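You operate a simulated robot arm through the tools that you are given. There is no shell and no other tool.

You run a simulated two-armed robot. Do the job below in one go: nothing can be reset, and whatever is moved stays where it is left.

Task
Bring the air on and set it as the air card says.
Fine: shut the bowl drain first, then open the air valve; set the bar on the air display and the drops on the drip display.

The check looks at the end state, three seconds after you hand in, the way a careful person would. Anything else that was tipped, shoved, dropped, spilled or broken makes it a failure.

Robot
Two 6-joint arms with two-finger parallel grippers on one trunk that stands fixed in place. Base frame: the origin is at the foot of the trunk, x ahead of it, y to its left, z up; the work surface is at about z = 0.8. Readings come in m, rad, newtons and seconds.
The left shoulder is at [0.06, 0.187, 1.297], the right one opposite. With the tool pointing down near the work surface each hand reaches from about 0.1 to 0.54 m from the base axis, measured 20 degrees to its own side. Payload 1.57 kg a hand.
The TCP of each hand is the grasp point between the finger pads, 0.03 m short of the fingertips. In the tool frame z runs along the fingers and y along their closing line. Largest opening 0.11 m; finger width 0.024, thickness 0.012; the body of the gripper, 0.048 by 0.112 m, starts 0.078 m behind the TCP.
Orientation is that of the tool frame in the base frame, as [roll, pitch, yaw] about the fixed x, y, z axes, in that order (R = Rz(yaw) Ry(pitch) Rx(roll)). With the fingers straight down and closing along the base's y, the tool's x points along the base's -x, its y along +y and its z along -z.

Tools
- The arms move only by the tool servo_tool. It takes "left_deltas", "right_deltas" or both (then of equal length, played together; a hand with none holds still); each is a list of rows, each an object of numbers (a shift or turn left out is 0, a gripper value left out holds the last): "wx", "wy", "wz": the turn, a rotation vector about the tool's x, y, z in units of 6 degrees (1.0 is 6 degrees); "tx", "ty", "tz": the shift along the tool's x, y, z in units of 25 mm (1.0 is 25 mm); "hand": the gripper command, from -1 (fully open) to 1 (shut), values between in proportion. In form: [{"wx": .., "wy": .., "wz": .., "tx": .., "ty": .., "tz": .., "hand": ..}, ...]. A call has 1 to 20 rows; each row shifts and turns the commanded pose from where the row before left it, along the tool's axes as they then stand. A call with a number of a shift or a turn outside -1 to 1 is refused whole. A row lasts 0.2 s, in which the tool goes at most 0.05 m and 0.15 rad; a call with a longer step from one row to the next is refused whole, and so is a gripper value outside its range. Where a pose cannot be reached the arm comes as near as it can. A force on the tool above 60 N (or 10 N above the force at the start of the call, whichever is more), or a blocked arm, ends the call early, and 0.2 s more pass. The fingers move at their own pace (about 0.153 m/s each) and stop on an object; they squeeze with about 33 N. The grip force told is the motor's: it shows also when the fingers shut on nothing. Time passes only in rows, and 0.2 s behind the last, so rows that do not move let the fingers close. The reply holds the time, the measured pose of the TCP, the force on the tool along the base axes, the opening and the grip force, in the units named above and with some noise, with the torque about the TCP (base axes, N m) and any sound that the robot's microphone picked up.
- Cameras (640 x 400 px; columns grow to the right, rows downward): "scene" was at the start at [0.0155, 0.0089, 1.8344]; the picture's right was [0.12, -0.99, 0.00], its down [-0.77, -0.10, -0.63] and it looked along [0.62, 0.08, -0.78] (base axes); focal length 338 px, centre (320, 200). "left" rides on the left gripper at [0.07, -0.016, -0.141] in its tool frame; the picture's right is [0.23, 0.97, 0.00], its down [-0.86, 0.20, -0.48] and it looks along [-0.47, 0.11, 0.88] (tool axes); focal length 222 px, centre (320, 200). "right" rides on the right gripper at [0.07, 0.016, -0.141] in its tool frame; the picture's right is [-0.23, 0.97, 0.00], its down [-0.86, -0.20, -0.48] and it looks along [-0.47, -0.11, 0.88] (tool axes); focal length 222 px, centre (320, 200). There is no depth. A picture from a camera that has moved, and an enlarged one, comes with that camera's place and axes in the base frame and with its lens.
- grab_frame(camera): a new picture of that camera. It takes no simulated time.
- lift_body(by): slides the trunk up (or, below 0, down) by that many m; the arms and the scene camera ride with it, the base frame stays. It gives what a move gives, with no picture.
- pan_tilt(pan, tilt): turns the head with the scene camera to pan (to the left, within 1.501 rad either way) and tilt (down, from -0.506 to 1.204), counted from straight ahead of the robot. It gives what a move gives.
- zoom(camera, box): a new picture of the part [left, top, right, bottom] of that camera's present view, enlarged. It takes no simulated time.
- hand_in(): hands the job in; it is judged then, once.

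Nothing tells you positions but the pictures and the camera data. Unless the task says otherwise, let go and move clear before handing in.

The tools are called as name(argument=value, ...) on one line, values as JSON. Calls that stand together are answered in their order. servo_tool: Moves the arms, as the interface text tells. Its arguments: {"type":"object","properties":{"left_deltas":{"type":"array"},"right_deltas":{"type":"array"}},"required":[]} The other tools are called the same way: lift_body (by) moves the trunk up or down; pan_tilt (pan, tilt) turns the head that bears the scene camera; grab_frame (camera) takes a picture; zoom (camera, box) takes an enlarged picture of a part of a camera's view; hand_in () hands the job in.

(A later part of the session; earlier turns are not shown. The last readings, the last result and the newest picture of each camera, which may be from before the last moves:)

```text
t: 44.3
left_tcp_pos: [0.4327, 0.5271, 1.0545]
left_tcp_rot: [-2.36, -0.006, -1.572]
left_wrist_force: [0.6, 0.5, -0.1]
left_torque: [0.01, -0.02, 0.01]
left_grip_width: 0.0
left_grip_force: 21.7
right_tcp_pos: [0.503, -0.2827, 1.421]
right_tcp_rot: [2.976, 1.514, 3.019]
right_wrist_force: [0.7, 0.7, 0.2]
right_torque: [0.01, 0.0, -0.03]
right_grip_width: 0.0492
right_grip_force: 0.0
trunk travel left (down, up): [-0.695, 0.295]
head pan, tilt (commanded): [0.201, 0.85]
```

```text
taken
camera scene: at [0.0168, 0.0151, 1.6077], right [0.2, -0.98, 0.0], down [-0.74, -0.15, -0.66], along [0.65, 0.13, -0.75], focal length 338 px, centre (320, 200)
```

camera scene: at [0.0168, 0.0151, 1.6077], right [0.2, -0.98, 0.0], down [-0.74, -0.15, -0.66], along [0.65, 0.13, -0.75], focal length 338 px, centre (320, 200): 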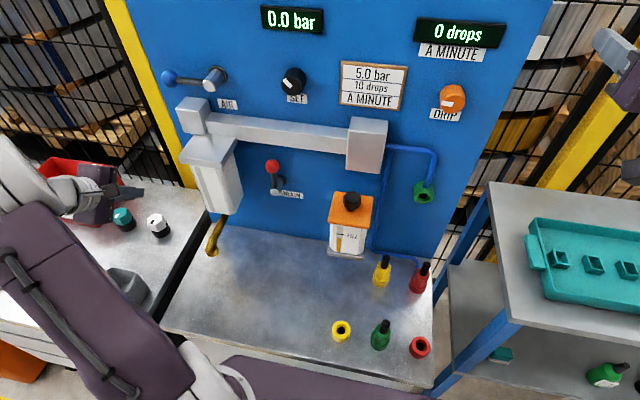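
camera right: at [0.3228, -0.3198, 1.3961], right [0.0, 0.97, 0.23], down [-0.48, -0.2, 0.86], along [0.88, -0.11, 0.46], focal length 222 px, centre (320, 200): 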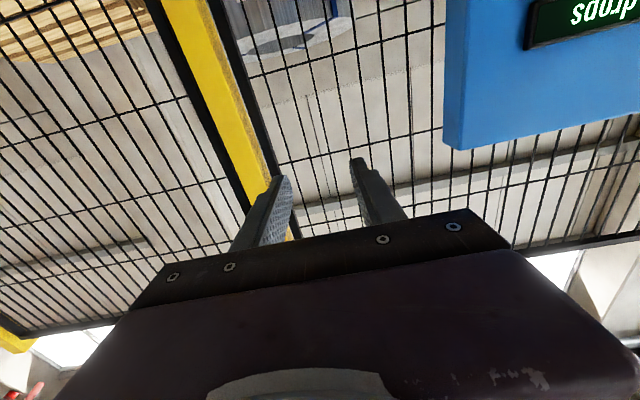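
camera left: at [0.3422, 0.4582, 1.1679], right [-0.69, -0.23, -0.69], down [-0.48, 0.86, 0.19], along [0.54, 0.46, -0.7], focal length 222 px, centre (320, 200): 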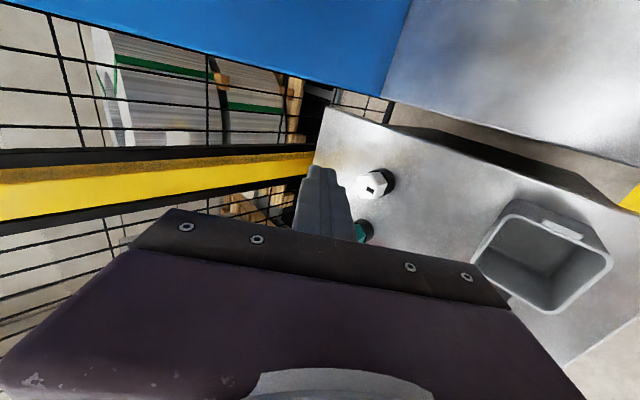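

Now I'll raise it to z≈1.28 and slide right above the bowl in chunks.

servo_tool(left_deltas=[{"ty": -0.707, "tz": -0.707}, {"ty": -0.707, "tz": -0.707}, {"ty": -0.707, "tz": -0.707}, {"ty": -0.707, "tz": -0.707}, {"ty": -0.707, "tz": -0.707}, {"ty": -0.707, "tz": -0.707}, {"ty": -0.707, "tz": -0.707}, {"ty": -0.707, "tz": -0.707}, {"ty": -0.707, "tz": -0.707}])

servo_tool(left_deltas=[{"tx": 1}, {"tx": 1}, {"tx": 1}, {"tx": 1}, {"tx": 1}, {"tx": 1}])

```text
t: 46.3
left_tcp_pos: [0.4328, 0.5291, 1.2809]
left_tcp_rot: [-2.361, -0.004, -1.573]
left_wrist_force: [0.5, -0.7, 0.2]
left_torque: [-0.02, 0.0, -0.03]
left_grip_width: 0.0001
left_grip_force: 20.9
right_tcp_pos: [0.5022, -0.2834, 1.4208]
right_tcp_rot: [2.973, 1.513, 3.015]
right_wrist_force: [-0.2, 0.1, -0.4]
right_torque: [-0.01, -0.01, -0.01]
right_grip_width: 0.0494
right_grip_force: 0.1
trunk travel left (down, up): [-0.695, 0.295]
head pan, tilt (commanded): [0.201, 0.85]
```

```text
t: 47.7
left_tcp_pos: [0.4308, 0.377, 1.2789]
left_tcp_rot: [-2.36, -0.004, -1.573]
left_wrist_force: [-0.1, 0.4, -0.9]
left_torque: [-0.02, -0.05, 0.0]
left_grip_width: 0.0001
left_grip_force: 21.2
right_tcp_pos: [0.5023, -0.2828, 1.4213]
right_tcp_rot: [2.962, 1.513, 3.005]
right_wrist_force: [-1.0, -1.1, -0.5]
right_torque: [-0.01, 0.02, 0.01]
right_grip_width: 0.0498
right_grip_force: 0.0
trunk travel left (down, up): [-0.695, 0.295]
head pan, tilt (commanded): [0.201, 0.85]
```

servo_tool(left_deltas=[{"tx": 1}, {"tx": 1}, {"tx": 1}])

grab_frame(camera="scene")

grab_frame(camera="left")

```text
t: 48.5
left_tcp_pos: [0.4324, 0.3026, 1.2824]
left_tcp_rot: [-2.357, -0.004, -1.573]
left_wrist_force: [0.1, 0.6, -0.4]
left_torque: [0.0, -0.02, 0.0]
left_grip_width: 0.0004
left_grip_force: 21.2
right_tcp_pos: [0.503, -0.2831, 1.421]
right_tcp_rot: [2.97, 1.515, 3.014]
right_wrist_force: [0.3, -0.6, 0.5]
right_torque: [-0.01, 0.02, -0.03]
right_grip_width: 0.0495
right_grip_force: 0.0
trunk travel left (down, up): [-0.695, 0.295]
head pan, tilt (commanded): [0.201, 0.85]
```

```text
taken
camera scene: at [0.0167, 0.0147, 1.6077], right [0.2, -0.98, 0.0], down [-0.74, -0.15, -0.66], along [0.65, 0.13, -0.75], focal length 338 px, centre (320, 200)
```

scene: 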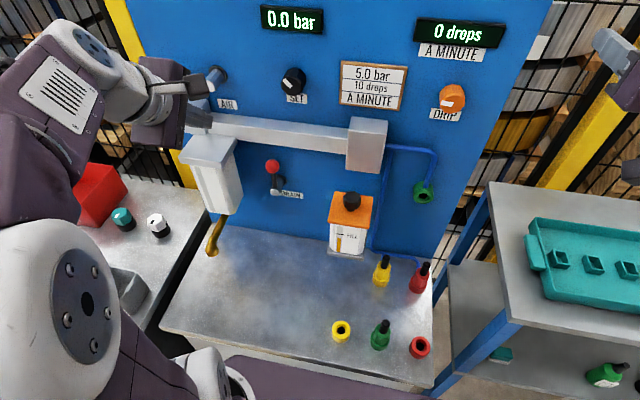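

```text
taken
camera left: at [0.3423, 0.2332, 1.3933], right [-0.69, -0.23, -0.69], down [-0.48, 0.86, 0.2], along [0.54, 0.46, -0.7], focal length 222 px, centre (320, 200)
```

left: 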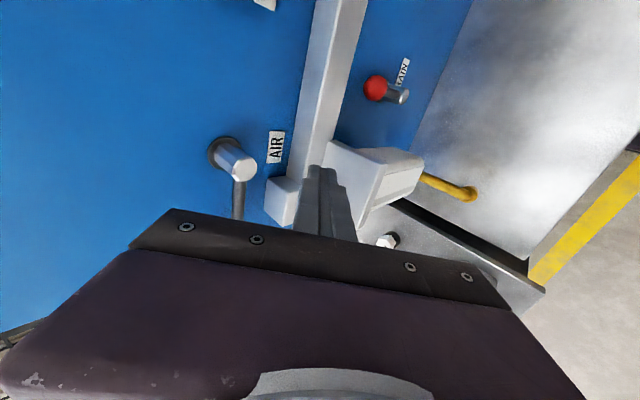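

zoom(camera="left", box=[240, 40, 500, 240])

zoom(camera="scene", box=[170, 110, 350, 250])

```text
2.00 times, centred on (370, 140) of left
camera zoom: at [0.3423, 0.2332, 1.3933], right [-0.69, -0.23, -0.69], down [-0.48, 0.86, 0.2], along [0.54, 0.46, -0.7], focal length 444 px, centre (220, 320)
```

zoom: 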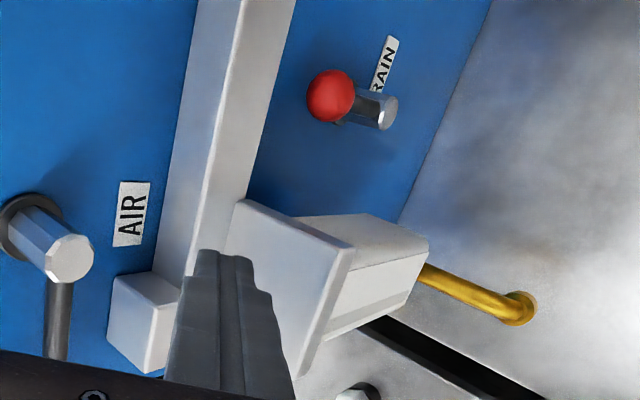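

```text
2.86 times, centred on (260, 180) of scene
camera zoom: at [0.0167, 0.0147, 1.6077], right [0.2, -0.98, 0.0], down [-0.74, -0.15, -0.66], along [0.65, 0.13, -0.75], focal length 965 px, centre (491, 257)
```

zoom: 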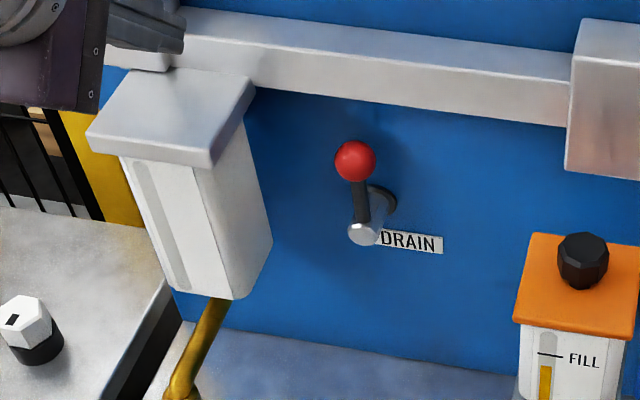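

Now triangulated well: drain ball ≈(0.527, 0.2235, 1.103), hub ≈(0.518, 0.223, 1.028), and the bowl head's right edge at y≈0.295 with its top at z≈1.165. I'll stage the closed fingers just left of the ball at y≈0.258.

servo_tool(left_deltas=[{"tx": 0.89}, {"tx": 0.89}, {"ty": 0.63, "tz": 0.63}, {"ty": 0.63, "tz": 0.63}, {"ty": 0.63, "tz": 0.63}, {"ty": 0.63, "tz": 0.63}])

grab_frame(camera="left")

grab_frame(camera="scene")

```text
t: 49.9
left_tcp_pos: [0.431, 0.259, 1.1918]
left_tcp_rot: [-2.359, -0.005, -1.574]
left_wrist_force: [-0.3, -0.1, -0.3]
left_torque: [-0.05, -0.03, 0.04]
left_grip_width: 0.0002
left_grip_force: 21.1
right_tcp_pos: [0.5031, -0.2823, 1.4223]
right_tcp_rot: [2.98, 1.513, 3.022]
right_wrist_force: [0.6, -0.4, 0.7]
right_torque: [0.0, 0.0, -0.02]
right_grip_width: 0.0496
right_grip_force: 0.0
trunk travel left (down, up): [-0.695, 0.295]
head pan, tilt (commanded): [0.201, 0.85]
```

```text
taken
camera left: at [0.3402, 0.1899, 1.3034], right [-0.69, -0.23, -0.69], down [-0.48, 0.86, 0.2], along [0.54, 0.46, -0.7], focal length 222 px, centre (320, 200)
```

left: 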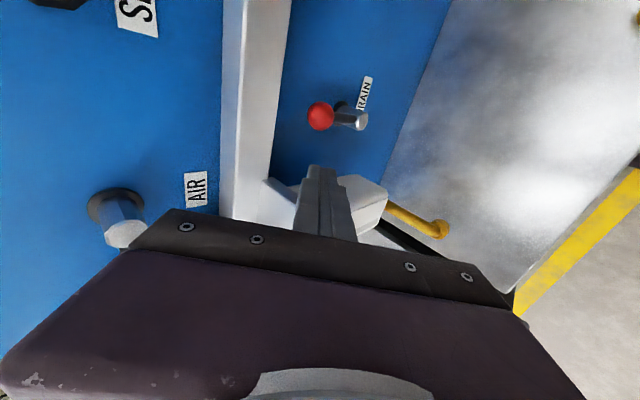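

```text
taken
camera scene: at [0.0173, 0.0155, 1.6077], right [0.2, -0.98, 0.0], down [-0.74, -0.15, -0.66], along [0.65, 0.13, -0.75], focal length 338 px, centre (320, 200)
```

scene: 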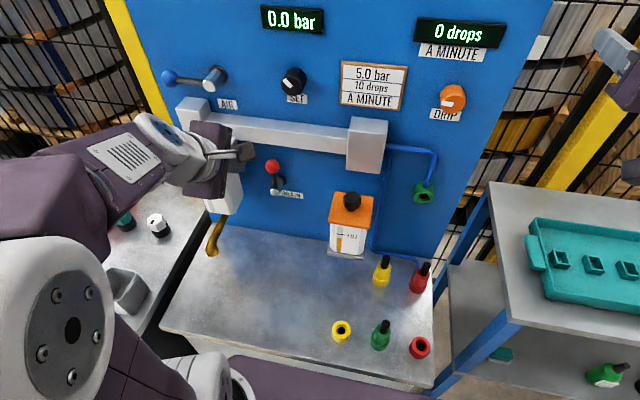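

Everything lines up. Advance along the fingers to put the tips beside the ball.

servo_tool(left_deltas=[{"tz": 0.6}, {"tz": 0.6}, {"tz": 0.6}, {"tz": 0.6}, {"tz": 0.6}, {"tz": 0.6}, {"tz": 0.6}, {"tz": 0.6}])

grab_frame(camera="left")

zoom(camera="scene", box=[180, 110, 340, 230])

```text
t: 51.7
left_tcp_pos: [0.5177, 0.2575, 1.1048]
left_tcp_rot: [-2.359, -0.004, -1.575]
left_wrist_force: [0.4, 0.3, 0.0]
left_torque: [0.0, 0.03, 0.01]
left_grip_width: 0.0
left_grip_force: 21.2
right_tcp_pos: [0.5021, -0.2824, 1.4221]
right_tcp_rot: [2.978, 1.513, 3.02]
right_wrist_force: [-0.2, -0.4, 0.6]
right_torque: [-0.03, -0.02, 0.0]
right_grip_width: 0.0495
right_grip_force: 0.1
trunk travel left (down, up): [-0.695, 0.295]
head pan, tilt (commanded): [0.201, 0.85]
```

```text
taken
camera left: at [0.4273, 0.1897, 1.2175], right [-0.69, -0.23, -0.69], down [-0.48, 0.86, 0.2], along [0.54, 0.46, -0.7], focal length 222 px, centre (320, 200)
```

left: 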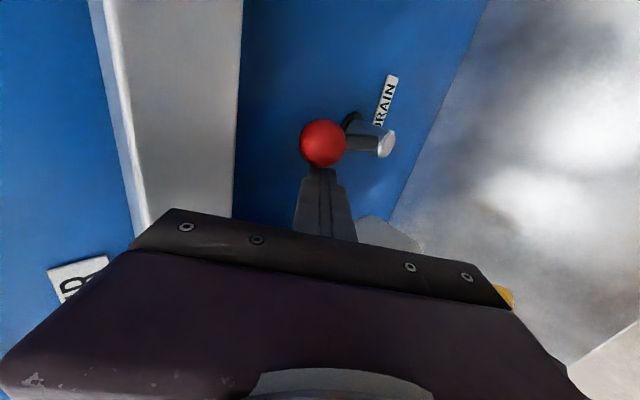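

```text
3.33 times, centred on (260, 170) of scene
camera zoom: at [0.0177, 0.0151, 1.6077], right [0.2, -0.98, 0.0], down [-0.74, -0.15, -0.66], along [0.65, 0.13, -0.75], focal length 1126 px, centre (520, 300)
```

zoom: 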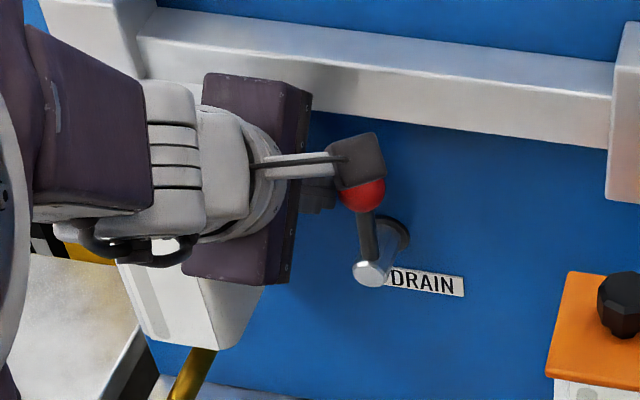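

The tips are beside the ball, with the lever still upright. I'll push gently to the right and watch the force.

servo_tool(left_deltas=[{"tx": 0.2}, {"tx": 0.2}, {"tx": 0.2}])

grab_frame(camera="left")

```text
t: 52.5
left_tcp_pos: [0.5151, 0.244, 1.1056]
left_tcp_rot: [-2.359, -0.004, -1.573]
left_wrist_force: [-0.3, 1.1, -1.3]
left_torque: [0.06, -0.02, 0.01]
left_grip_width: 0.0001
left_grip_force: 21.7
right_tcp_pos: [0.5029, -0.2823, 1.4218]
right_tcp_rot: [2.977, 1.513, 3.022]
right_wrist_force: [0.0, -0.4, 0.9]
right_torque: [-0.01, 0.02, 0.04]
right_grip_width: 0.0494
right_grip_force: 0.1
trunk travel left (down, up): [-0.695, 0.295]
head pan, tilt (commanded): [0.201, 0.85]
```

```text
taken
camera left: at [0.4258, 0.1749, 1.2197], right [-0.69, -0.23, -0.69], down [-0.48, 0.86, 0.2], along [0.54, 0.46, -0.7], focal length 222 px, centre (320, 200)
```

left: 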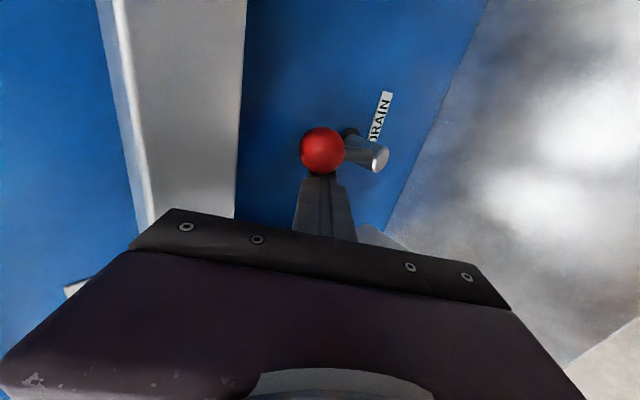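

The lever moves right with little force (about 1 N). I'll continue along its arc.

servo_tool(left_deltas=[{"tx": 0.244, "ty": -0.088, "tz": -0.088}, {"tx": 0.516, "ty": -0.037, "tz": -0.037}, {"tx": 0.504, "ty": 0.048, "tz": 0.048}, {"tx": 0.476, "ty": 0.107, "tz": 0.107}])

grab_frame(camera="left")

zoom(camera="scene", box=[180, 110, 380, 260])

```text
t: 53.5
left_tcp_pos: [0.5169, 0.1987, 1.1067]
left_tcp_rot: [-2.364, -0.004, -1.575]
left_wrist_force: [0.8, 2.0, -2.4]
left_torque: [0.09, -0.03, 0.05]
left_grip_width: 0.0
left_grip_force: 20.8
right_tcp_pos: [0.5027, -0.2821, 1.4217]
right_tcp_rot: [2.984, 1.514, 3.026]
right_wrist_force: [-0.1, 0.2, 0.5]
right_torque: [-0.01, -0.04, -0.02]
right_grip_width: 0.0495
right_grip_force: 0.0
trunk travel left (down, up): [-0.695, 0.295]
head pan, tilt (commanded): [0.201, 0.85]
```

```text
taken
camera left: at [0.4255, 0.1314, 1.2195], right [-0.69, -0.23, -0.68], down [-0.48, 0.86, 0.2], along [0.54, 0.46, -0.7], focal length 222 px, centre (320, 200)
```

left: 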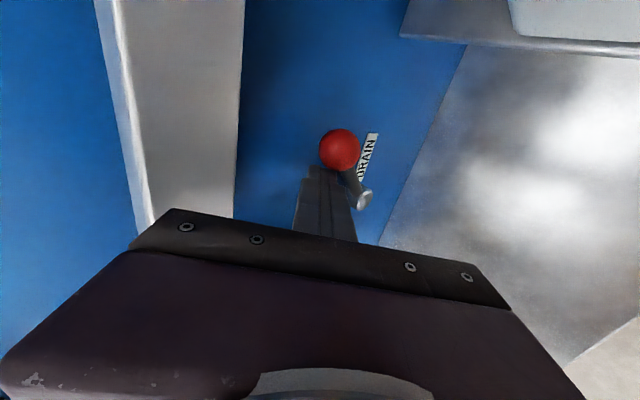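

```text
2.67 times, centred on (280, 185) of scene
camera zoom: at [0.0176, 0.0157, 1.6077], right [0.2, -0.98, 0.0], down [-0.74, -0.15, -0.66], along [0.65, 0.13, -0.75], focal length 901 px, centre (427, 240)
```

zoom: 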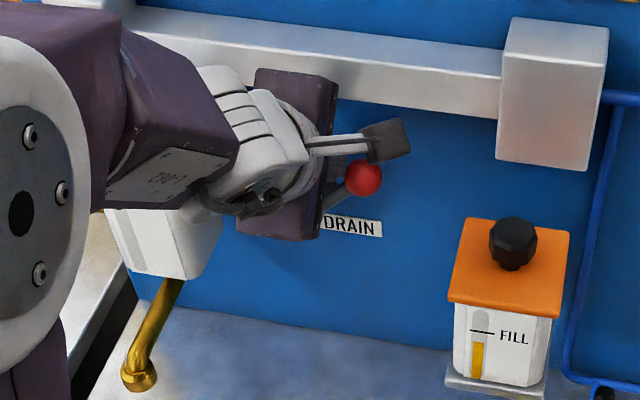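

It's swinging clockwise as planned. I'll continue the arc down to horizontal.

servo_tool(left_deltas=[{"tx": 0.436, "ty": 0.161, "tz": 0.161}, {"tx": 0.392, "ty": 0.209, "tz": 0.209}, {"tx": 0.328, "ty": 0.249, "tz": 0.249}])

grab_frame(camera="left")

zoom(camera="scene", box=[180, 110, 380, 260])

```text
t: 54.3
left_tcp_pos: [0.5177, 0.1873, 1.0921]
left_tcp_rot: [-2.359, -0.01, -1.582]
left_wrist_force: [-0.3, 0.9, -0.4]
left_torque: [0.02, -0.01, -0.05]
left_grip_width: 0.0004
left_grip_force: 22.1
left hand out of reach, approached as far as the arm can: row 2, 3
right_tcp_pos: [0.5028, -0.2835, 1.4215]
right_tcp_rot: [2.968, 1.512, 3.012]
right_wrist_force: [0.0, -0.4, 0.1]
right_torque: [0.03, -0.02, 0.01]
right_grip_width: 0.0495
right_grip_force: 0.0
trunk travel left (down, up): [-0.695, 0.295]
head pan, tilt (commanded): [0.201, 0.85]
```

```text
taken
camera left: at [0.4274, 0.1197, 1.2059], right [-0.69, -0.23, -0.68], down [-0.47, 0.86, 0.19], along [0.55, 0.45, -0.7], focal length 222 px, centre (320, 200)
```

left: 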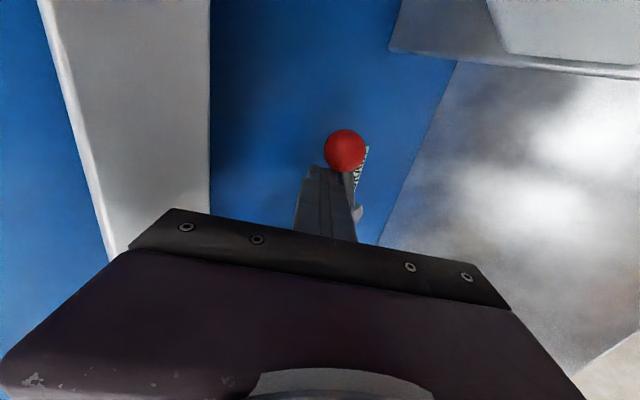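

```text
2.67 times, centred on (280, 185) of scene
camera zoom: at [0.0172, 0.0142, 1.6078], right [0.2, -0.98, 0.0], down [-0.74, -0.15, -0.66], along [0.65, 0.13, -0.75], focal length 901 px, centre (427, 240)
```

zoom: 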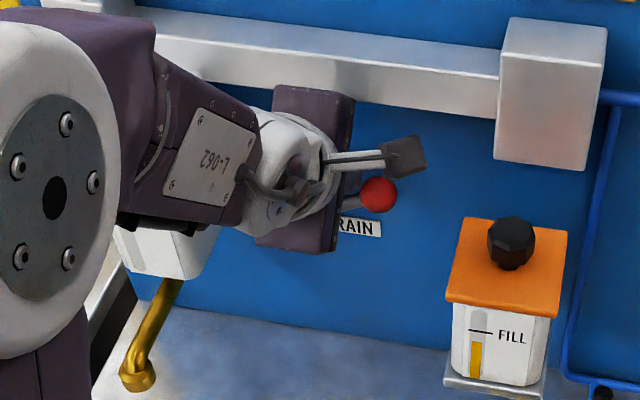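

The arm hit its reach limit with the drain lever at about 59°, finger resting just above the lever arm between hub and ball. Lowering the trunk will push it straight down the rest of the way, so I'll do that in small steps while watching the force.

lift_body(by=-0.012)

lift_body(by=-0.008)

grab_frame(camera="left")

zoom(camera="scene", box=[180, 110, 380, 260])

```text
t: 54.9
left_tcp_pos: [0.518, 0.1878, 1.0793]
left_tcp_rot: [-2.364, -0.011, -1.579]
left_wrist_force: [1.5, -1.0, 0.9]
left_torque: [-0.05, -0.11, -0.03]
left_grip_width: 0.0
left_grip_force: 21.6
right_tcp_pos: [0.5037, -0.2837, 1.4093]
right_tcp_rot: [2.971, 1.513, 3.015]
right_wrist_force: [1.0, 0.9, 0.4]
right_torque: [-0.02, -0.01, 0.0]
right_grip_width: 0.0494
right_grip_force: 0.0
trunk travel left (down, up): [-0.683, 0.307]
head pan, tilt (commanded): [0.201, 0.85]
```

```text
t: 55.4
left_tcp_pos: [0.5172, 0.1891, 1.0725]
left_tcp_rot: [-2.363, -0.01, -1.58]
left_wrist_force: [1.9, 0.3, 0.4]
left_torque: [-0.05, -0.11, -0.03]
left_grip_width: 0.0
left_grip_force: 21.1
right_tcp_pos: [0.5024, -0.2822, 1.4022]
right_tcp_rot: [2.974, 1.513, 3.016]
right_wrist_force: [-0.6, -0.1, 0.2]
right_torque: [0.01, 0.04, -0.02]
right_grip_width: 0.0496
right_grip_force: 0.0
trunk travel left (down, up): [-0.675, 0.315]
head pan, tilt (commanded): [0.201, 0.85]
```

```text
taken
camera left: at [0.4273, 0.1209, 1.1851], right [-0.7, -0.23, -0.68], down [-0.47, 0.86, 0.19], along [0.54, 0.45, -0.71], focal length 222 px, centre (320, 200)
```

left: 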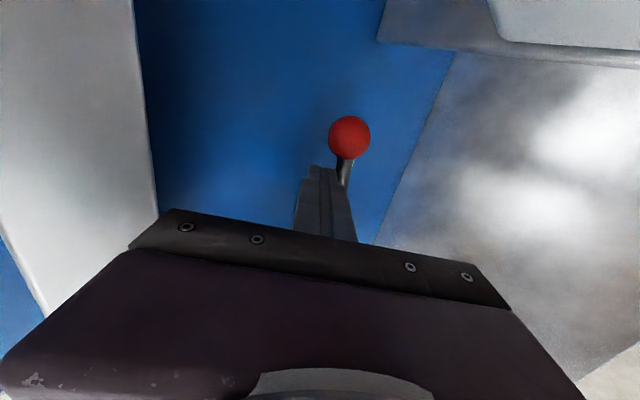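

```text
2.67 times, centred on (280, 185) of scene
camera zoom: at [0.0173, 0.015, 1.5877], right [0.2, -0.98, 0.0], down [-0.74, -0.15, -0.66], along [0.65, 0.13, -0.75], focal length 901 px, centre (427, 240)
```

zoom: 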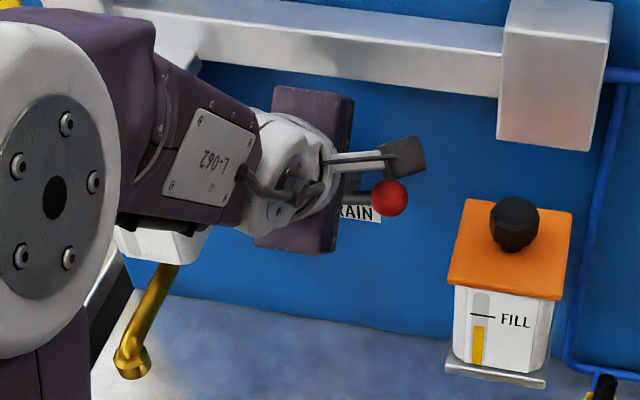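

The ball is now around 77°. A little more.

lift_body(by=-0.006)

lift_body(by=-0.003)

zoom(camera="scene", box=[180, 110, 380, 260])

```text
t: 56.0
left_tcp_pos: [0.517, 0.1877, 1.0648]
left_tcp_rot: [-2.363, -0.012, -1.578]
left_wrist_force: [2.0, -1.0, 0.3]
left_torque: [-0.05, -0.07, 0.0]
left_grip_width: 0.0002
left_grip_force: 21.7
right_tcp_pos: [0.5032, -0.2828, 1.3951]
right_tcp_rot: [2.973, 1.513, 3.016]
right_wrist_force: [0.9, -0.6, 0.6]
right_torque: [0.0, 0.02, 0.03]
right_grip_width: 0.0498
right_grip_force: 0.0
trunk travel left (down, up): [-0.669, 0.321]
head pan, tilt (commanded): [0.201, 0.85]
```

```text
t: 56.5
left_tcp_pos: [0.5177, 0.1886, 1.0629]
left_tcp_rot: [-2.361, -0.012, -1.58]
left_wrist_force: [1.6, -1.8, 0.6]
left_torque: [-0.04, -0.06, 0.03]
left_grip_width: 0.0
left_grip_force: 21.2
right_tcp_pos: [0.5033, -0.2827, 1.3936]
right_tcp_rot: [2.971, 1.514, 3.013]
right_wrist_force: [-0.9, 1.0, 0.0]
right_torque: [0.0, 0.01, -0.01]
right_grip_width: 0.0495
right_grip_force: 0.0
trunk travel left (down, up): [-0.666, 0.324]
head pan, tilt (commanded): [0.201, 0.85]
```

```text
2.67 times, centred on (280, 185) of scene
camera zoom: at [0.017, 0.0147, 1.5787], right [0.2, -0.98, 0.0], down [-0.74, -0.15, -0.66], along [0.65, 0.13, -0.75], focal length 901 px, centre (427, 240)
```

zoom: 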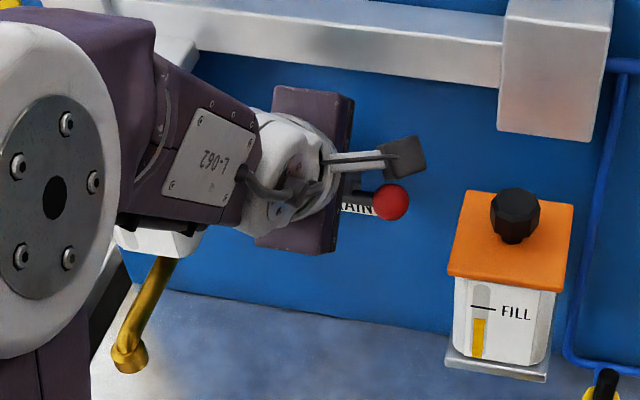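

About 87° now; I'll go a few millimetres more until I feel the stop.

lift_body(by=-0.003)

lift_body(by=-0.003)

zoom(camera="scene", box=[180, 110, 380, 260])

grab_frame(camera="left")

```text
t: 57.0
left_tcp_pos: [0.5169, 0.1868, 1.0617]
left_tcp_rot: [-2.36, -0.012, -1.581]
left_wrist_force: [3.0, 0.5, 11.2]
left_torque: [0.06, -0.19, 0.04]
left_grip_width: 0.0
left_grip_force: 21.1
right_tcp_pos: [0.5013, -0.2838, 1.3897]
right_tcp_rot: [2.967, 1.516, 3.011]
right_wrist_force: [0.5, 0.5, -0.2]
right_torque: [0.0, -0.01, 0.02]
right_grip_width: 0.0496
right_grip_force: 0.0
trunk travel left (down, up): [-0.663, 0.327]
head pan, tilt (commanded): [0.201, 0.85]
```

```text
t: 57.5
left_tcp_pos: [0.5175, 0.1874, 1.0611]
left_tcp_rot: [-2.352, -0.011, -1.58]
left_wrist_force: [5.5, 5.2, 29.8]
left_torque: [0.14, -0.53, 0.06]
left_grip_width: 0.0001
left_grip_force: 21.3
right_tcp_pos: [0.5002, -0.2839, 1.388]
right_tcp_rot: [2.96, 1.516, 3.005]
right_wrist_force: [0.3, 0.2, 0.0]
right_torque: [0.04, 0.02, -0.01]
right_grip_width: 0.0496
right_grip_force: 0.0
trunk travel left (down, up): [-0.66, 0.33]
head pan, tilt (commanded): [0.201, 0.85]
```

```text
2.67 times, centred on (280, 185) of scene
camera zoom: at [0.0137, 0.0144, 1.5731], right [0.2, -0.98, 0.0], down [-0.73, -0.15, -0.66], along [0.65, 0.13, -0.75], focal length 901 px, centre (427, 240)
```

zoom: 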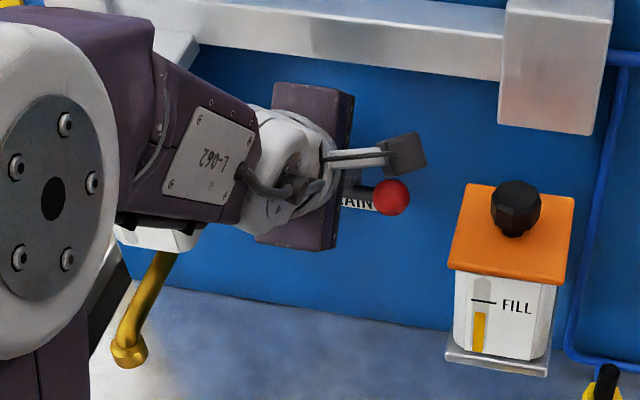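

```text
taken
camera left: at [0.4257, 0.1206, 1.1739], right [-0.69, -0.23, -0.69], down [-0.47, 0.86, 0.19], along [0.55, 0.45, -0.7], focal length 222 px, centre (320, 200)
```

left: 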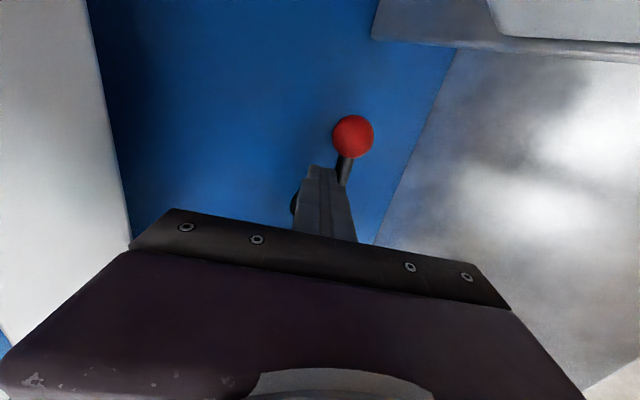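

The force rose to 30 N with the lever level, so it's at its stop: the drain is shut. I'll back off upward, then retract the hand the way it came.

lift_body(by=0.03)

servo_tool(left_deltas=[{"tz": -0.6}, {"tz": -0.6}, {"tz": -0.6}, {"tz": -0.6}, {"tz": -0.6}, {"tz": -0.6}, {"tx": -0.5}, {"tx": -0.5}])

grab_frame(camera="scene")

grab_frame(camera="left")

```text
t: 58.3
left_tcp_pos: [0.5171, 0.1881, 1.0854]
left_tcp_rot: [-2.365, -0.009, -1.579]
left_wrist_force: [0.1, 0.0, 0.4]
left_torque: [0.02, 0.0, 0.01]
left_grip_width: 0.0
left_grip_force: 22.0
right_tcp_pos: [0.5026, -0.2837, 1.4161]
right_tcp_rot: [2.974, 1.513, 3.02]
right_wrist_force: [1.0, -0.8, -0.5]
right_torque: [0.03, 0.0, 0.02]
right_grip_width: 0.0496
right_grip_force: 0.0
trunk travel left (down, up): [-0.69, 0.3]
head pan, tilt (commanded): [0.201, 0.85]
```

```text
t: 60.1
left_tcp_pos: [0.4724, 0.2137, 1.1342]
left_tcp_rot: [-2.361, -0.011, -1.581]
left_wrist_force: [0.9, 0.3, 0.2]
left_torque: [0.01, -0.04, -0.01]
left_grip_width: 0.0003
left_grip_force: 21.6
left hand out of reach, approached as far as the arm can: row 3, 4, 5
right_tcp_pos: [0.5031, -0.2828, 1.416]
right_tcp_rot: [2.979, 1.513, 3.024]
right_wrist_force: [-0.2, 0.6, 0.0]
right_torque: [-0.03, -0.02, -0.02]
right_grip_width: 0.0494
right_grip_force: 0.0
trunk travel left (down, up): [-0.69, 0.3]
head pan, tilt (commanded): [0.201, 0.85]
```

```text
taken
camera scene: at [0.0171, 0.0153, 1.6027], right [0.2, -0.98, 0.0], down [-0.74, -0.15, -0.66], along [0.65, 0.13, -0.75], focal length 338 px, centre (320, 200)
```

scene: 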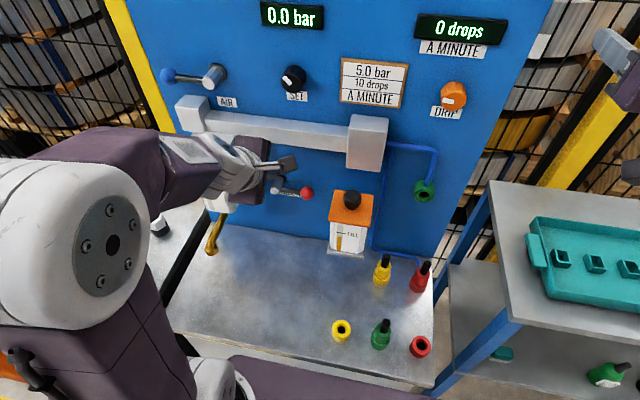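

```text
taken
camera left: at [0.3814, 0.146, 1.2478], right [-0.69, -0.23, -0.68], down [-0.47, 0.86, 0.19], along [0.54, 0.45, -0.71], focal length 222 px, centre (320, 200)
```

left: 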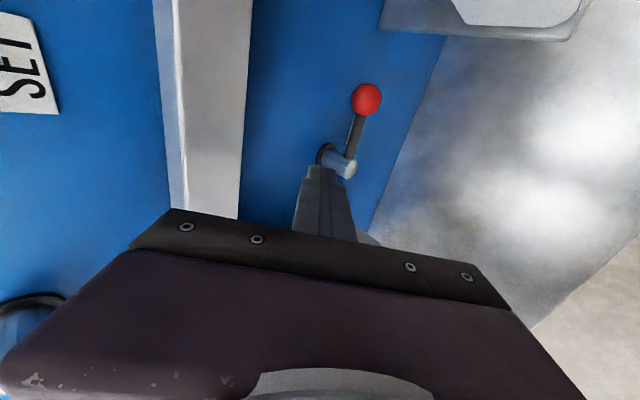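

The drain lever is now level and clear of my hand. Next is the AIR lever: I'll raise the left hand, move left to beside the lever, and level the hand so it can straddle the lever and swing it up.

servo_tool(left_deltas=[{"ty": -0.707, "tz": -0.707}, {"ty": -0.707, "tz": -0.707}, {"ty": -0.707, "tz": -0.707}, {"ty": -0.707, "tz": -0.707}, {"ty": -0.707, "tz": -0.707}, {"ty": -0.707, "tz": -0.707}, {"ty": -0.707, "tz": -0.707}])

servo_tool(left_deltas=[{"tx": -1}, {"tx": -1}, {"tx": -1}, {"tx": -1}, {"tx": -1}, {"tx": -1}, {"tx": -1}, {"tx": -1}, {"tx": -1}])

grab_frame(camera="scene")

```text
t: 61.7
left_tcp_pos: [0.4728, 0.2115, 1.312]
left_tcp_rot: [-2.361, -0.008, -1.579]
left_wrist_force: [-0.4, 0.5, 0.0]
left_torque: [0.01, -0.01, -0.01]
left_grip_width: 0.0002
left_grip_force: 20.2
right_tcp_pos: [0.5019, -0.2838, 1.4177]
right_tcp_rot: [2.974, 1.513, 3.017]
right_wrist_force: [-0.4, -0.1, -0.6]
right_torque: [-0.01, -0.02, 0.01]
right_grip_width: 0.0496
right_grip_force: 0.0
trunk travel left (down, up): [-0.69, 0.3]
head pan, tilt (commanded): [0.201, 0.85]
```

```text
t: 63.7
left_tcp_pos: [0.4727, 0.4434, 1.3075]
left_tcp_rot: [-2.361, -0.012, -1.579]
left_wrist_force: [-0.3, 0.2, -0.7]
left_torque: [0.0, -0.04, -0.01]
left_grip_width: 0.0002
left_grip_force: 21.4
right_tcp_pos: [0.5019, -0.2815, 1.4176]
right_tcp_rot: [2.996, 1.513, 3.04]
right_wrist_force: [-0.3, 0.0, 0.5]
right_torque: [0.0, 0.0, 0.0]
right_grip_width: 0.0496
right_grip_force: 0.1
trunk travel left (down, up): [-0.69, 0.3]
head pan, tilt (commanded): [0.201, 0.85]
```

```text
taken
camera scene: at [0.0172, 0.0167, 1.6027], right [0.2, -0.98, 0.0], down [-0.74, -0.15, -0.66], along [0.65, 0.13, -0.75], focal length 338 px, centre (320, 200)
```

scene: 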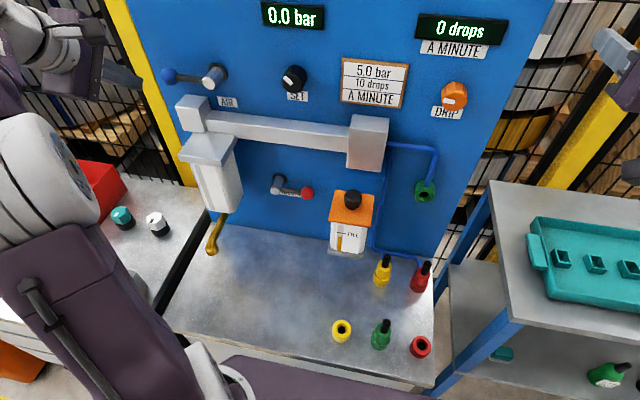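

Now I'll level the hand (45° back to forward) and open the fingers to 50 mm.

servo_tool(left_deltas=[{"wx": 1, "tz": -0.4, "hand": 0.1}, {"wx": 1, "tz": -0.4}, {"wx": 1}, {"wx": 1}, {"wx": 1}, {"wx": 1}, {"wx": 1}, {"wx": 0.5}])

grab_frame(camera="left")

grab_frame(camera="scene")

```text
t: 65.5
left_tcp_pos: [0.4594, 0.4393, 1.3204]
left_tcp_rot: [-1.574, -0.011, -1.579]
left_wrist_force: [0.0, -0.3, 0.6]
left_torque: [-0.01, -0.04, -0.01]
left_grip_width: 0.0495
left_grip_force: 0.1
right_tcp_pos: [0.5039, -0.2828, 1.4161]
right_tcp_rot: [2.978, 1.512, 3.021]
right_wrist_force: [-0.8, 0.4, 0.7]
right_torque: [-0.01, -0.01, -0.06]
right_grip_width: 0.0498
right_grip_force: 0.0
trunk travel left (down, up): [-0.69, 0.3]
head pan, tilt (commanded): [0.201, 0.85]
```

```text
taken
camera left: at [0.3155, 0.3714, 1.3393], right [-0.01, -0.24, -0.97], down [-0.47, 0.86, -0.21], along [0.88, 0.46, -0.12], focal length 222 px, centre (320, 200)
```

left: 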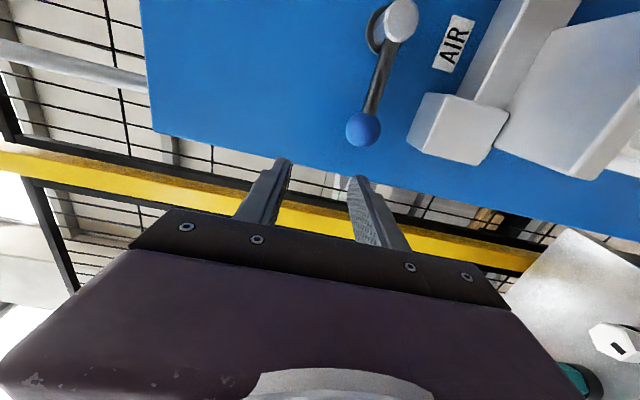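

```text
taken
camera scene: at [0.0169, 0.0152, 1.6027], right [0.2, -0.98, 0.0], down [-0.74, -0.15, -0.66], along [0.65, 0.13, -0.75], focal length 338 px, centre (320, 200)
```

scene: 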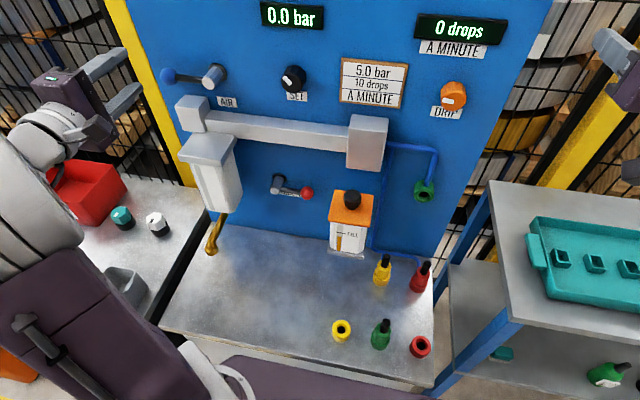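

zoom(camera="left", box=[320, 0, 560, 200])

zoom(camera="scene", box=[140, 40, 300, 160])

```text
2.00 times, centred on (440, 100) of left
camera zoom: at [0.3155, 0.3714, 1.3393], right [-0.01, -0.24, -0.97], down [-0.47, 0.86, -0.21], along [0.88, 0.46, -0.12], focal length 444 px, centre (80, 400)
```

zoom: 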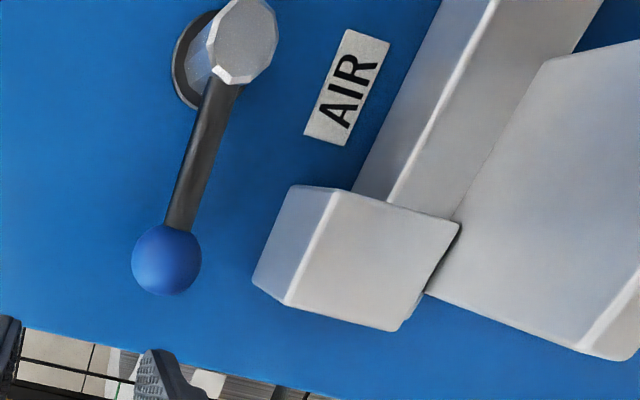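

```text
3.33 times, centred on (220, 100) of scene
camera zoom: at [0.0169, 0.0152, 1.6027], right [0.2, -0.98, 0.0], down [-0.74, -0.15, -0.66], along [0.65, 0.13, -0.75], focal length 1126 px, centre (653, 533)
```

zoom: 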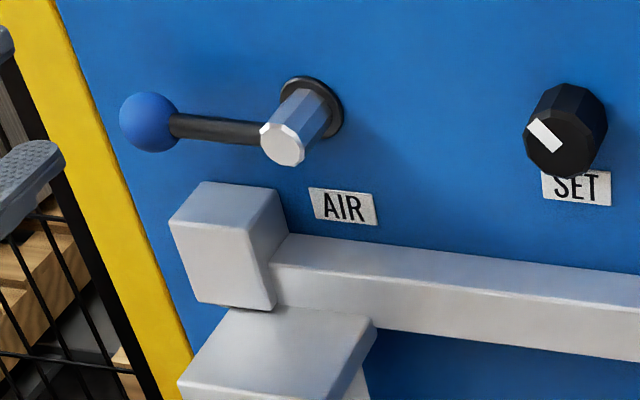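

Geometry confirmed: AIR ball ≈(0.527, 0.401, 1.290), hub at y≈0.320, block top at z≈1.229. I'll align in front of the ball, fingers above and below it, and check before advancing.

servo_tool(left_deltas=[{"tx": 0.766, "ty": 0.608}, {"tx": 0.766, "ty": 0.608}, {"tx": 0}])

grab_frame(camera="left")

zoom(camera="scene", box=[80, 30, 280, 170])

```text
t: 66.3
left_tcp_pos: [0.4598, 0.4001, 1.2916]
left_tcp_rot: [-1.576, -0.01, -1.579]
left_wrist_force: [0.1, 0.0, -1.1]
left_torque: [0.0, -0.01, 0.04]
left_grip_width: 0.0494
left_grip_force: 0.1
right_tcp_pos: [0.5026, -0.2817, 1.4171]
right_tcp_rot: [2.979, 1.514, 3.024]
right_wrist_force: [0.9, 0.2, 0.1]
right_torque: [0.03, -0.01, -0.02]
right_grip_width: 0.0495
right_grip_force: 0.1
trunk travel left (down, up): [-0.69, 0.3]
head pan, tilt (commanded): [0.201, 0.85]
```

```text
taken
camera left: at [0.3153, 0.3324, 1.3082], right [-0.01, -0.24, -0.97], down [-0.47, 0.86, -0.21], along [0.88, 0.46, -0.12], focal length 222 px, centre (320, 200)
```

left: 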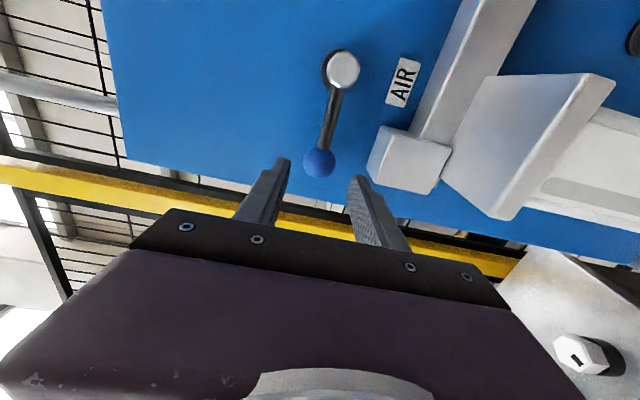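

```text
2.86 times, centred on (180, 100) of scene
camera zoom: at [0.0167, 0.0155, 1.6027], right [0.2, -0.98, 0.0], down [-0.74, -0.15, -0.66], along [0.65, 0.13, -0.75], focal length 965 px, centre (720, 486)
```

zoom: 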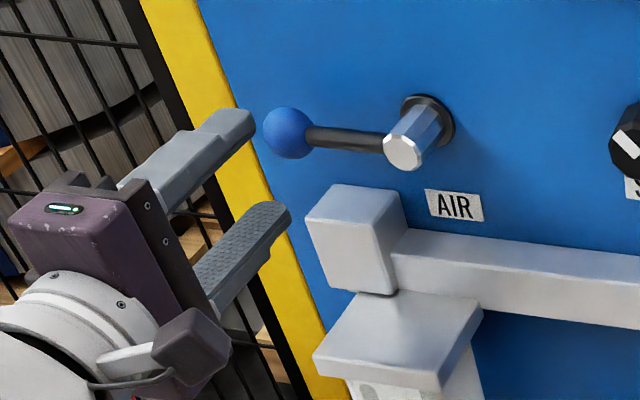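

Aligned: the ball is centred between the fingertips. Advance 50 mm.

servo_tool(left_deltas=[{"tz": 0.5}, {"tz": 0.5}, {"tz": 0.5}, {"tz": 0.5}])

grab_frame(camera="left")

zoom(camera="scene", box=[80, 30, 280, 170])

```text
t: 67.3
left_tcp_pos: [0.5074, 0.4002, 1.2907]
left_tcp_rot: [-1.578, -0.009, -1.578]
left_wrist_force: [-0.1, 0.3, 0.4]
left_torque: [0.0, -0.04, 0.02]
left_grip_width: 0.0497
left_grip_force: 0.0
right_tcp_pos: [0.5035, -0.282, 1.4164]
right_tcp_rot: [2.975, 1.513, 3.018]
right_wrist_force: [0.2, 0.7, -0.2]
right_torque: [-0.03, 0.01, -0.02]
right_grip_width: 0.0493
right_grip_force: 0.0
trunk travel left (down, up): [-0.69, 0.3]
head pan, tilt (commanded): [0.201, 0.85]
```

```text
taken
camera left: at [0.3639, 0.3314, 1.309], right [-0.01, -0.24, -0.97], down [-0.47, 0.86, -0.21], along [0.88, 0.46, -0.12], focal length 222 px, centre (320, 200)
```

left: 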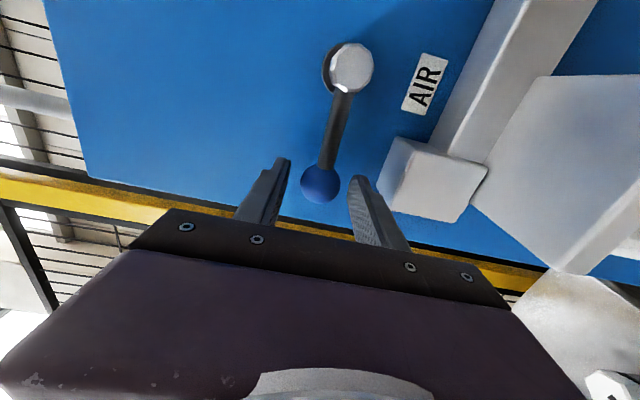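

```text
2.86 times, centred on (180, 100) of scene
camera zoom: at [0.0174, 0.0151, 1.6027], right [0.2, -0.98, 0.0], down [-0.74, -0.15, -0.66], along [0.65, 0.13, -0.75], focal length 965 px, centre (720, 486)
```

zoom: 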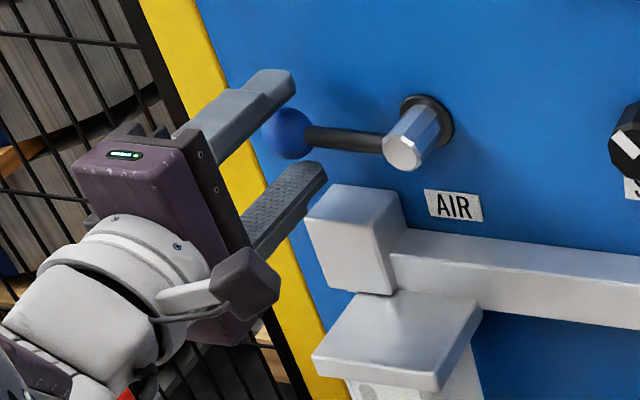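

The fingers straddle the ball. Now I'll swing it up about the hub: each row turns 6° and moves along the arc.

servo_tool(left_deltas=[{"wz": 1, "ty": -0.337}, {"wz": 1, "ty": -0.337}, {"wz": 1, "ty": -0.337}, {"wz": 1, "ty": -0.337}, {"wz": 1, "ty": -0.337}])

grab_frame(camera="left")

zoom(camera="scene", box=[80, 30, 280, 170])

```text
t: 68.5
left_tcp_pos: [0.5073, 0.3916, 1.3318]
left_tcp_rot: [-1.578, 0.515, -1.582]
left_wrist_force: [0.2, 0.0, -1.6]
left_torque: [-0.01, 0.0, 0.02]
left_grip_width: 0.0512
left_grip_force: 0.3
right_tcp_pos: [0.5029, -0.2824, 1.4175]
right_tcp_rot: [2.977, 1.514, 3.021]
right_wrist_force: [0.0, 0.1, 0.3]
right_torque: [0.01, -0.01, 0.02]
right_grip_width: 0.0494
right_grip_force: 0.0
trunk travel left (down, up): [-0.69, 0.3]
head pan, tilt (commanded): [0.201, 0.85]
```

```text
taken
camera left: at [0.363, 0.3252, 1.3124], right [0.0, 0.28, -0.96], down [-0.47, 0.85, 0.25], along [0.88, 0.45, 0.13], focal length 222 px, centre (320, 200)
```

left: 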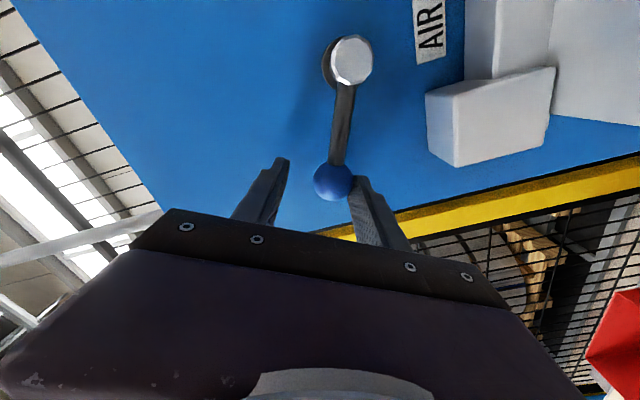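

```text
2.86 times, centred on (180, 100) of scene
camera zoom: at [0.017, 0.0153, 1.6027], right [0.2, -0.98, 0.0], down [-0.74, -0.15, -0.66], along [0.65, 0.13, -0.75], focal length 965 px, centre (720, 486)
```

zoom: 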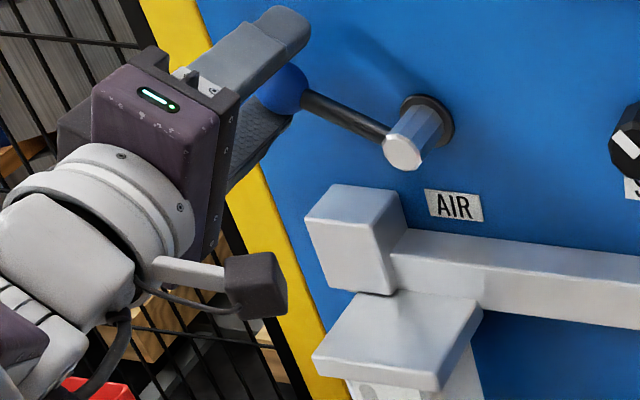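

It's rotating freely with about 1.6 N. I'll continue.

servo_tool(left_deltas=[{"wz": 1, "ty": -0.337}, {"wz": 1, "ty": -0.337}, {"wz": 1, "ty": -0.337}, {"wz": 1, "ty": -0.337}, {"wz": 1, "ty": -0.337}])

grab_frame(camera="left")

grab_frame(camera="scene")

```text
t: 69.7
left_tcp_pos: [0.5088, 0.3651, 1.362]
left_tcp_rot: [-1.58, 1.038, -1.59]
left_wrist_force: [-0.4, 1.5, -0.7]
left_torque: [0.01, -0.01, 0.04]
left_grip_width: 0.0512
left_grip_force: 0.1
right_tcp_pos: [0.5023, -0.2822, 1.4168]
right_tcp_rot: [2.979, 1.514, 3.022]
right_wrist_force: [-0.2, 0.5, 0.9]
right_torque: [0.02, 0.01, 0.02]
right_grip_width: 0.0494
right_grip_force: 0.1
trunk travel left (down, up): [-0.69, 0.3]
head pan, tilt (commanded): [0.201, 0.85]
```

```text
taken
camera left: at [0.3647, 0.3164, 1.3121], right [0.0, 0.72, -0.69], down [-0.47, 0.61, 0.64], along [0.88, 0.32, 0.34], focal length 222 px, centre (320, 200)
```

left: 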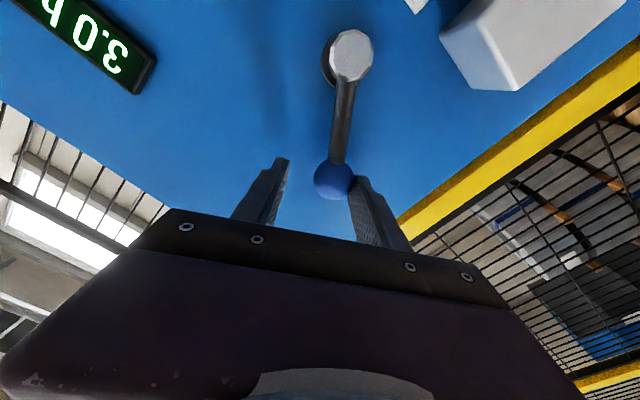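

```text
taken
camera scene: at [0.0167, 0.0155, 1.6027], right [0.2, -0.98, 0.0], down [-0.74, -0.15, -0.66], along [0.65, 0.13, -0.75], focal length 338 px, centre (320, 200)
```

scene: 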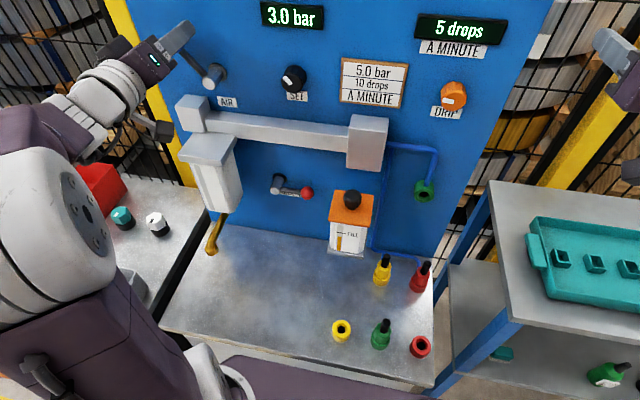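

The displays came alive: 3.0 bar and 5 drops. I'll finish opening the AIR lever to its stop.

servo_tool(left_deltas=[{"wz": 1, "ty": -0.337}, {"wz": 1, "ty": -0.337}, {"wz": 1, "ty": -0.337}, {"wz": 1, "ty": -0.337}, {"wz": 1, "ty": -0.337}])

grab_frame(camera="left")

grab_frame(camera="scene")

```text
t: 70.9
left_tcp_pos: [0.5096, 0.3226, 1.3776]
left_tcp_rot: [-2.148, 1.561, -2.156]
left_wrist_force: [0.1, 1.1, -0.1]
left_torque: [-0.01, 0.0, 0.02]
left_grip_width: 0.0501
left_grip_force: 0.5
right_tcp_pos: [0.5027, -0.2837, 1.4163]
right_tcp_rot: [2.975, 1.515, 3.017]
right_wrist_force: [-0.8, 0.1, -0.7]
right_torque: [0.01, 0.0, -0.01]
right_grip_width: 0.0498
right_grip_force: 0.1
trunk travel left (down, up): [-0.69, 0.3]
head pan, tilt (commanded): [0.201, 0.85]
```

```text
taken
camera left: at [0.3649, 0.3077, 1.3084], right [0.01, 0.97, -0.24], down [-0.47, 0.21, 0.86], along [0.88, 0.1, 0.46], focal length 222 px, centre (320, 200)
```

left: 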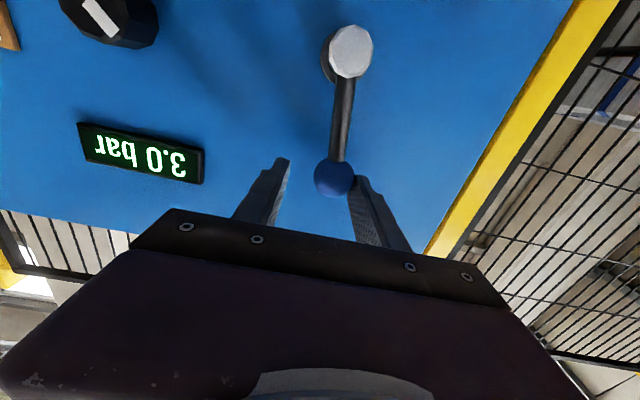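

```text
taken
camera scene: at [0.0167, 0.015, 1.6027], right [0.2, -0.98, 0.0], down [-0.74, -0.15, -0.66], along [0.65, 0.13, -0.75], focal length 338 px, centre (320, 200)
```

scene: 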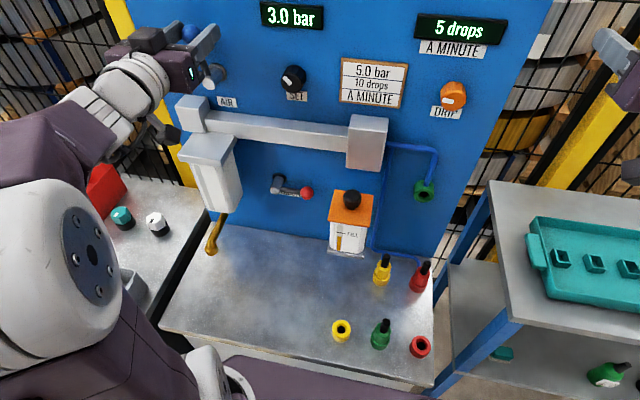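

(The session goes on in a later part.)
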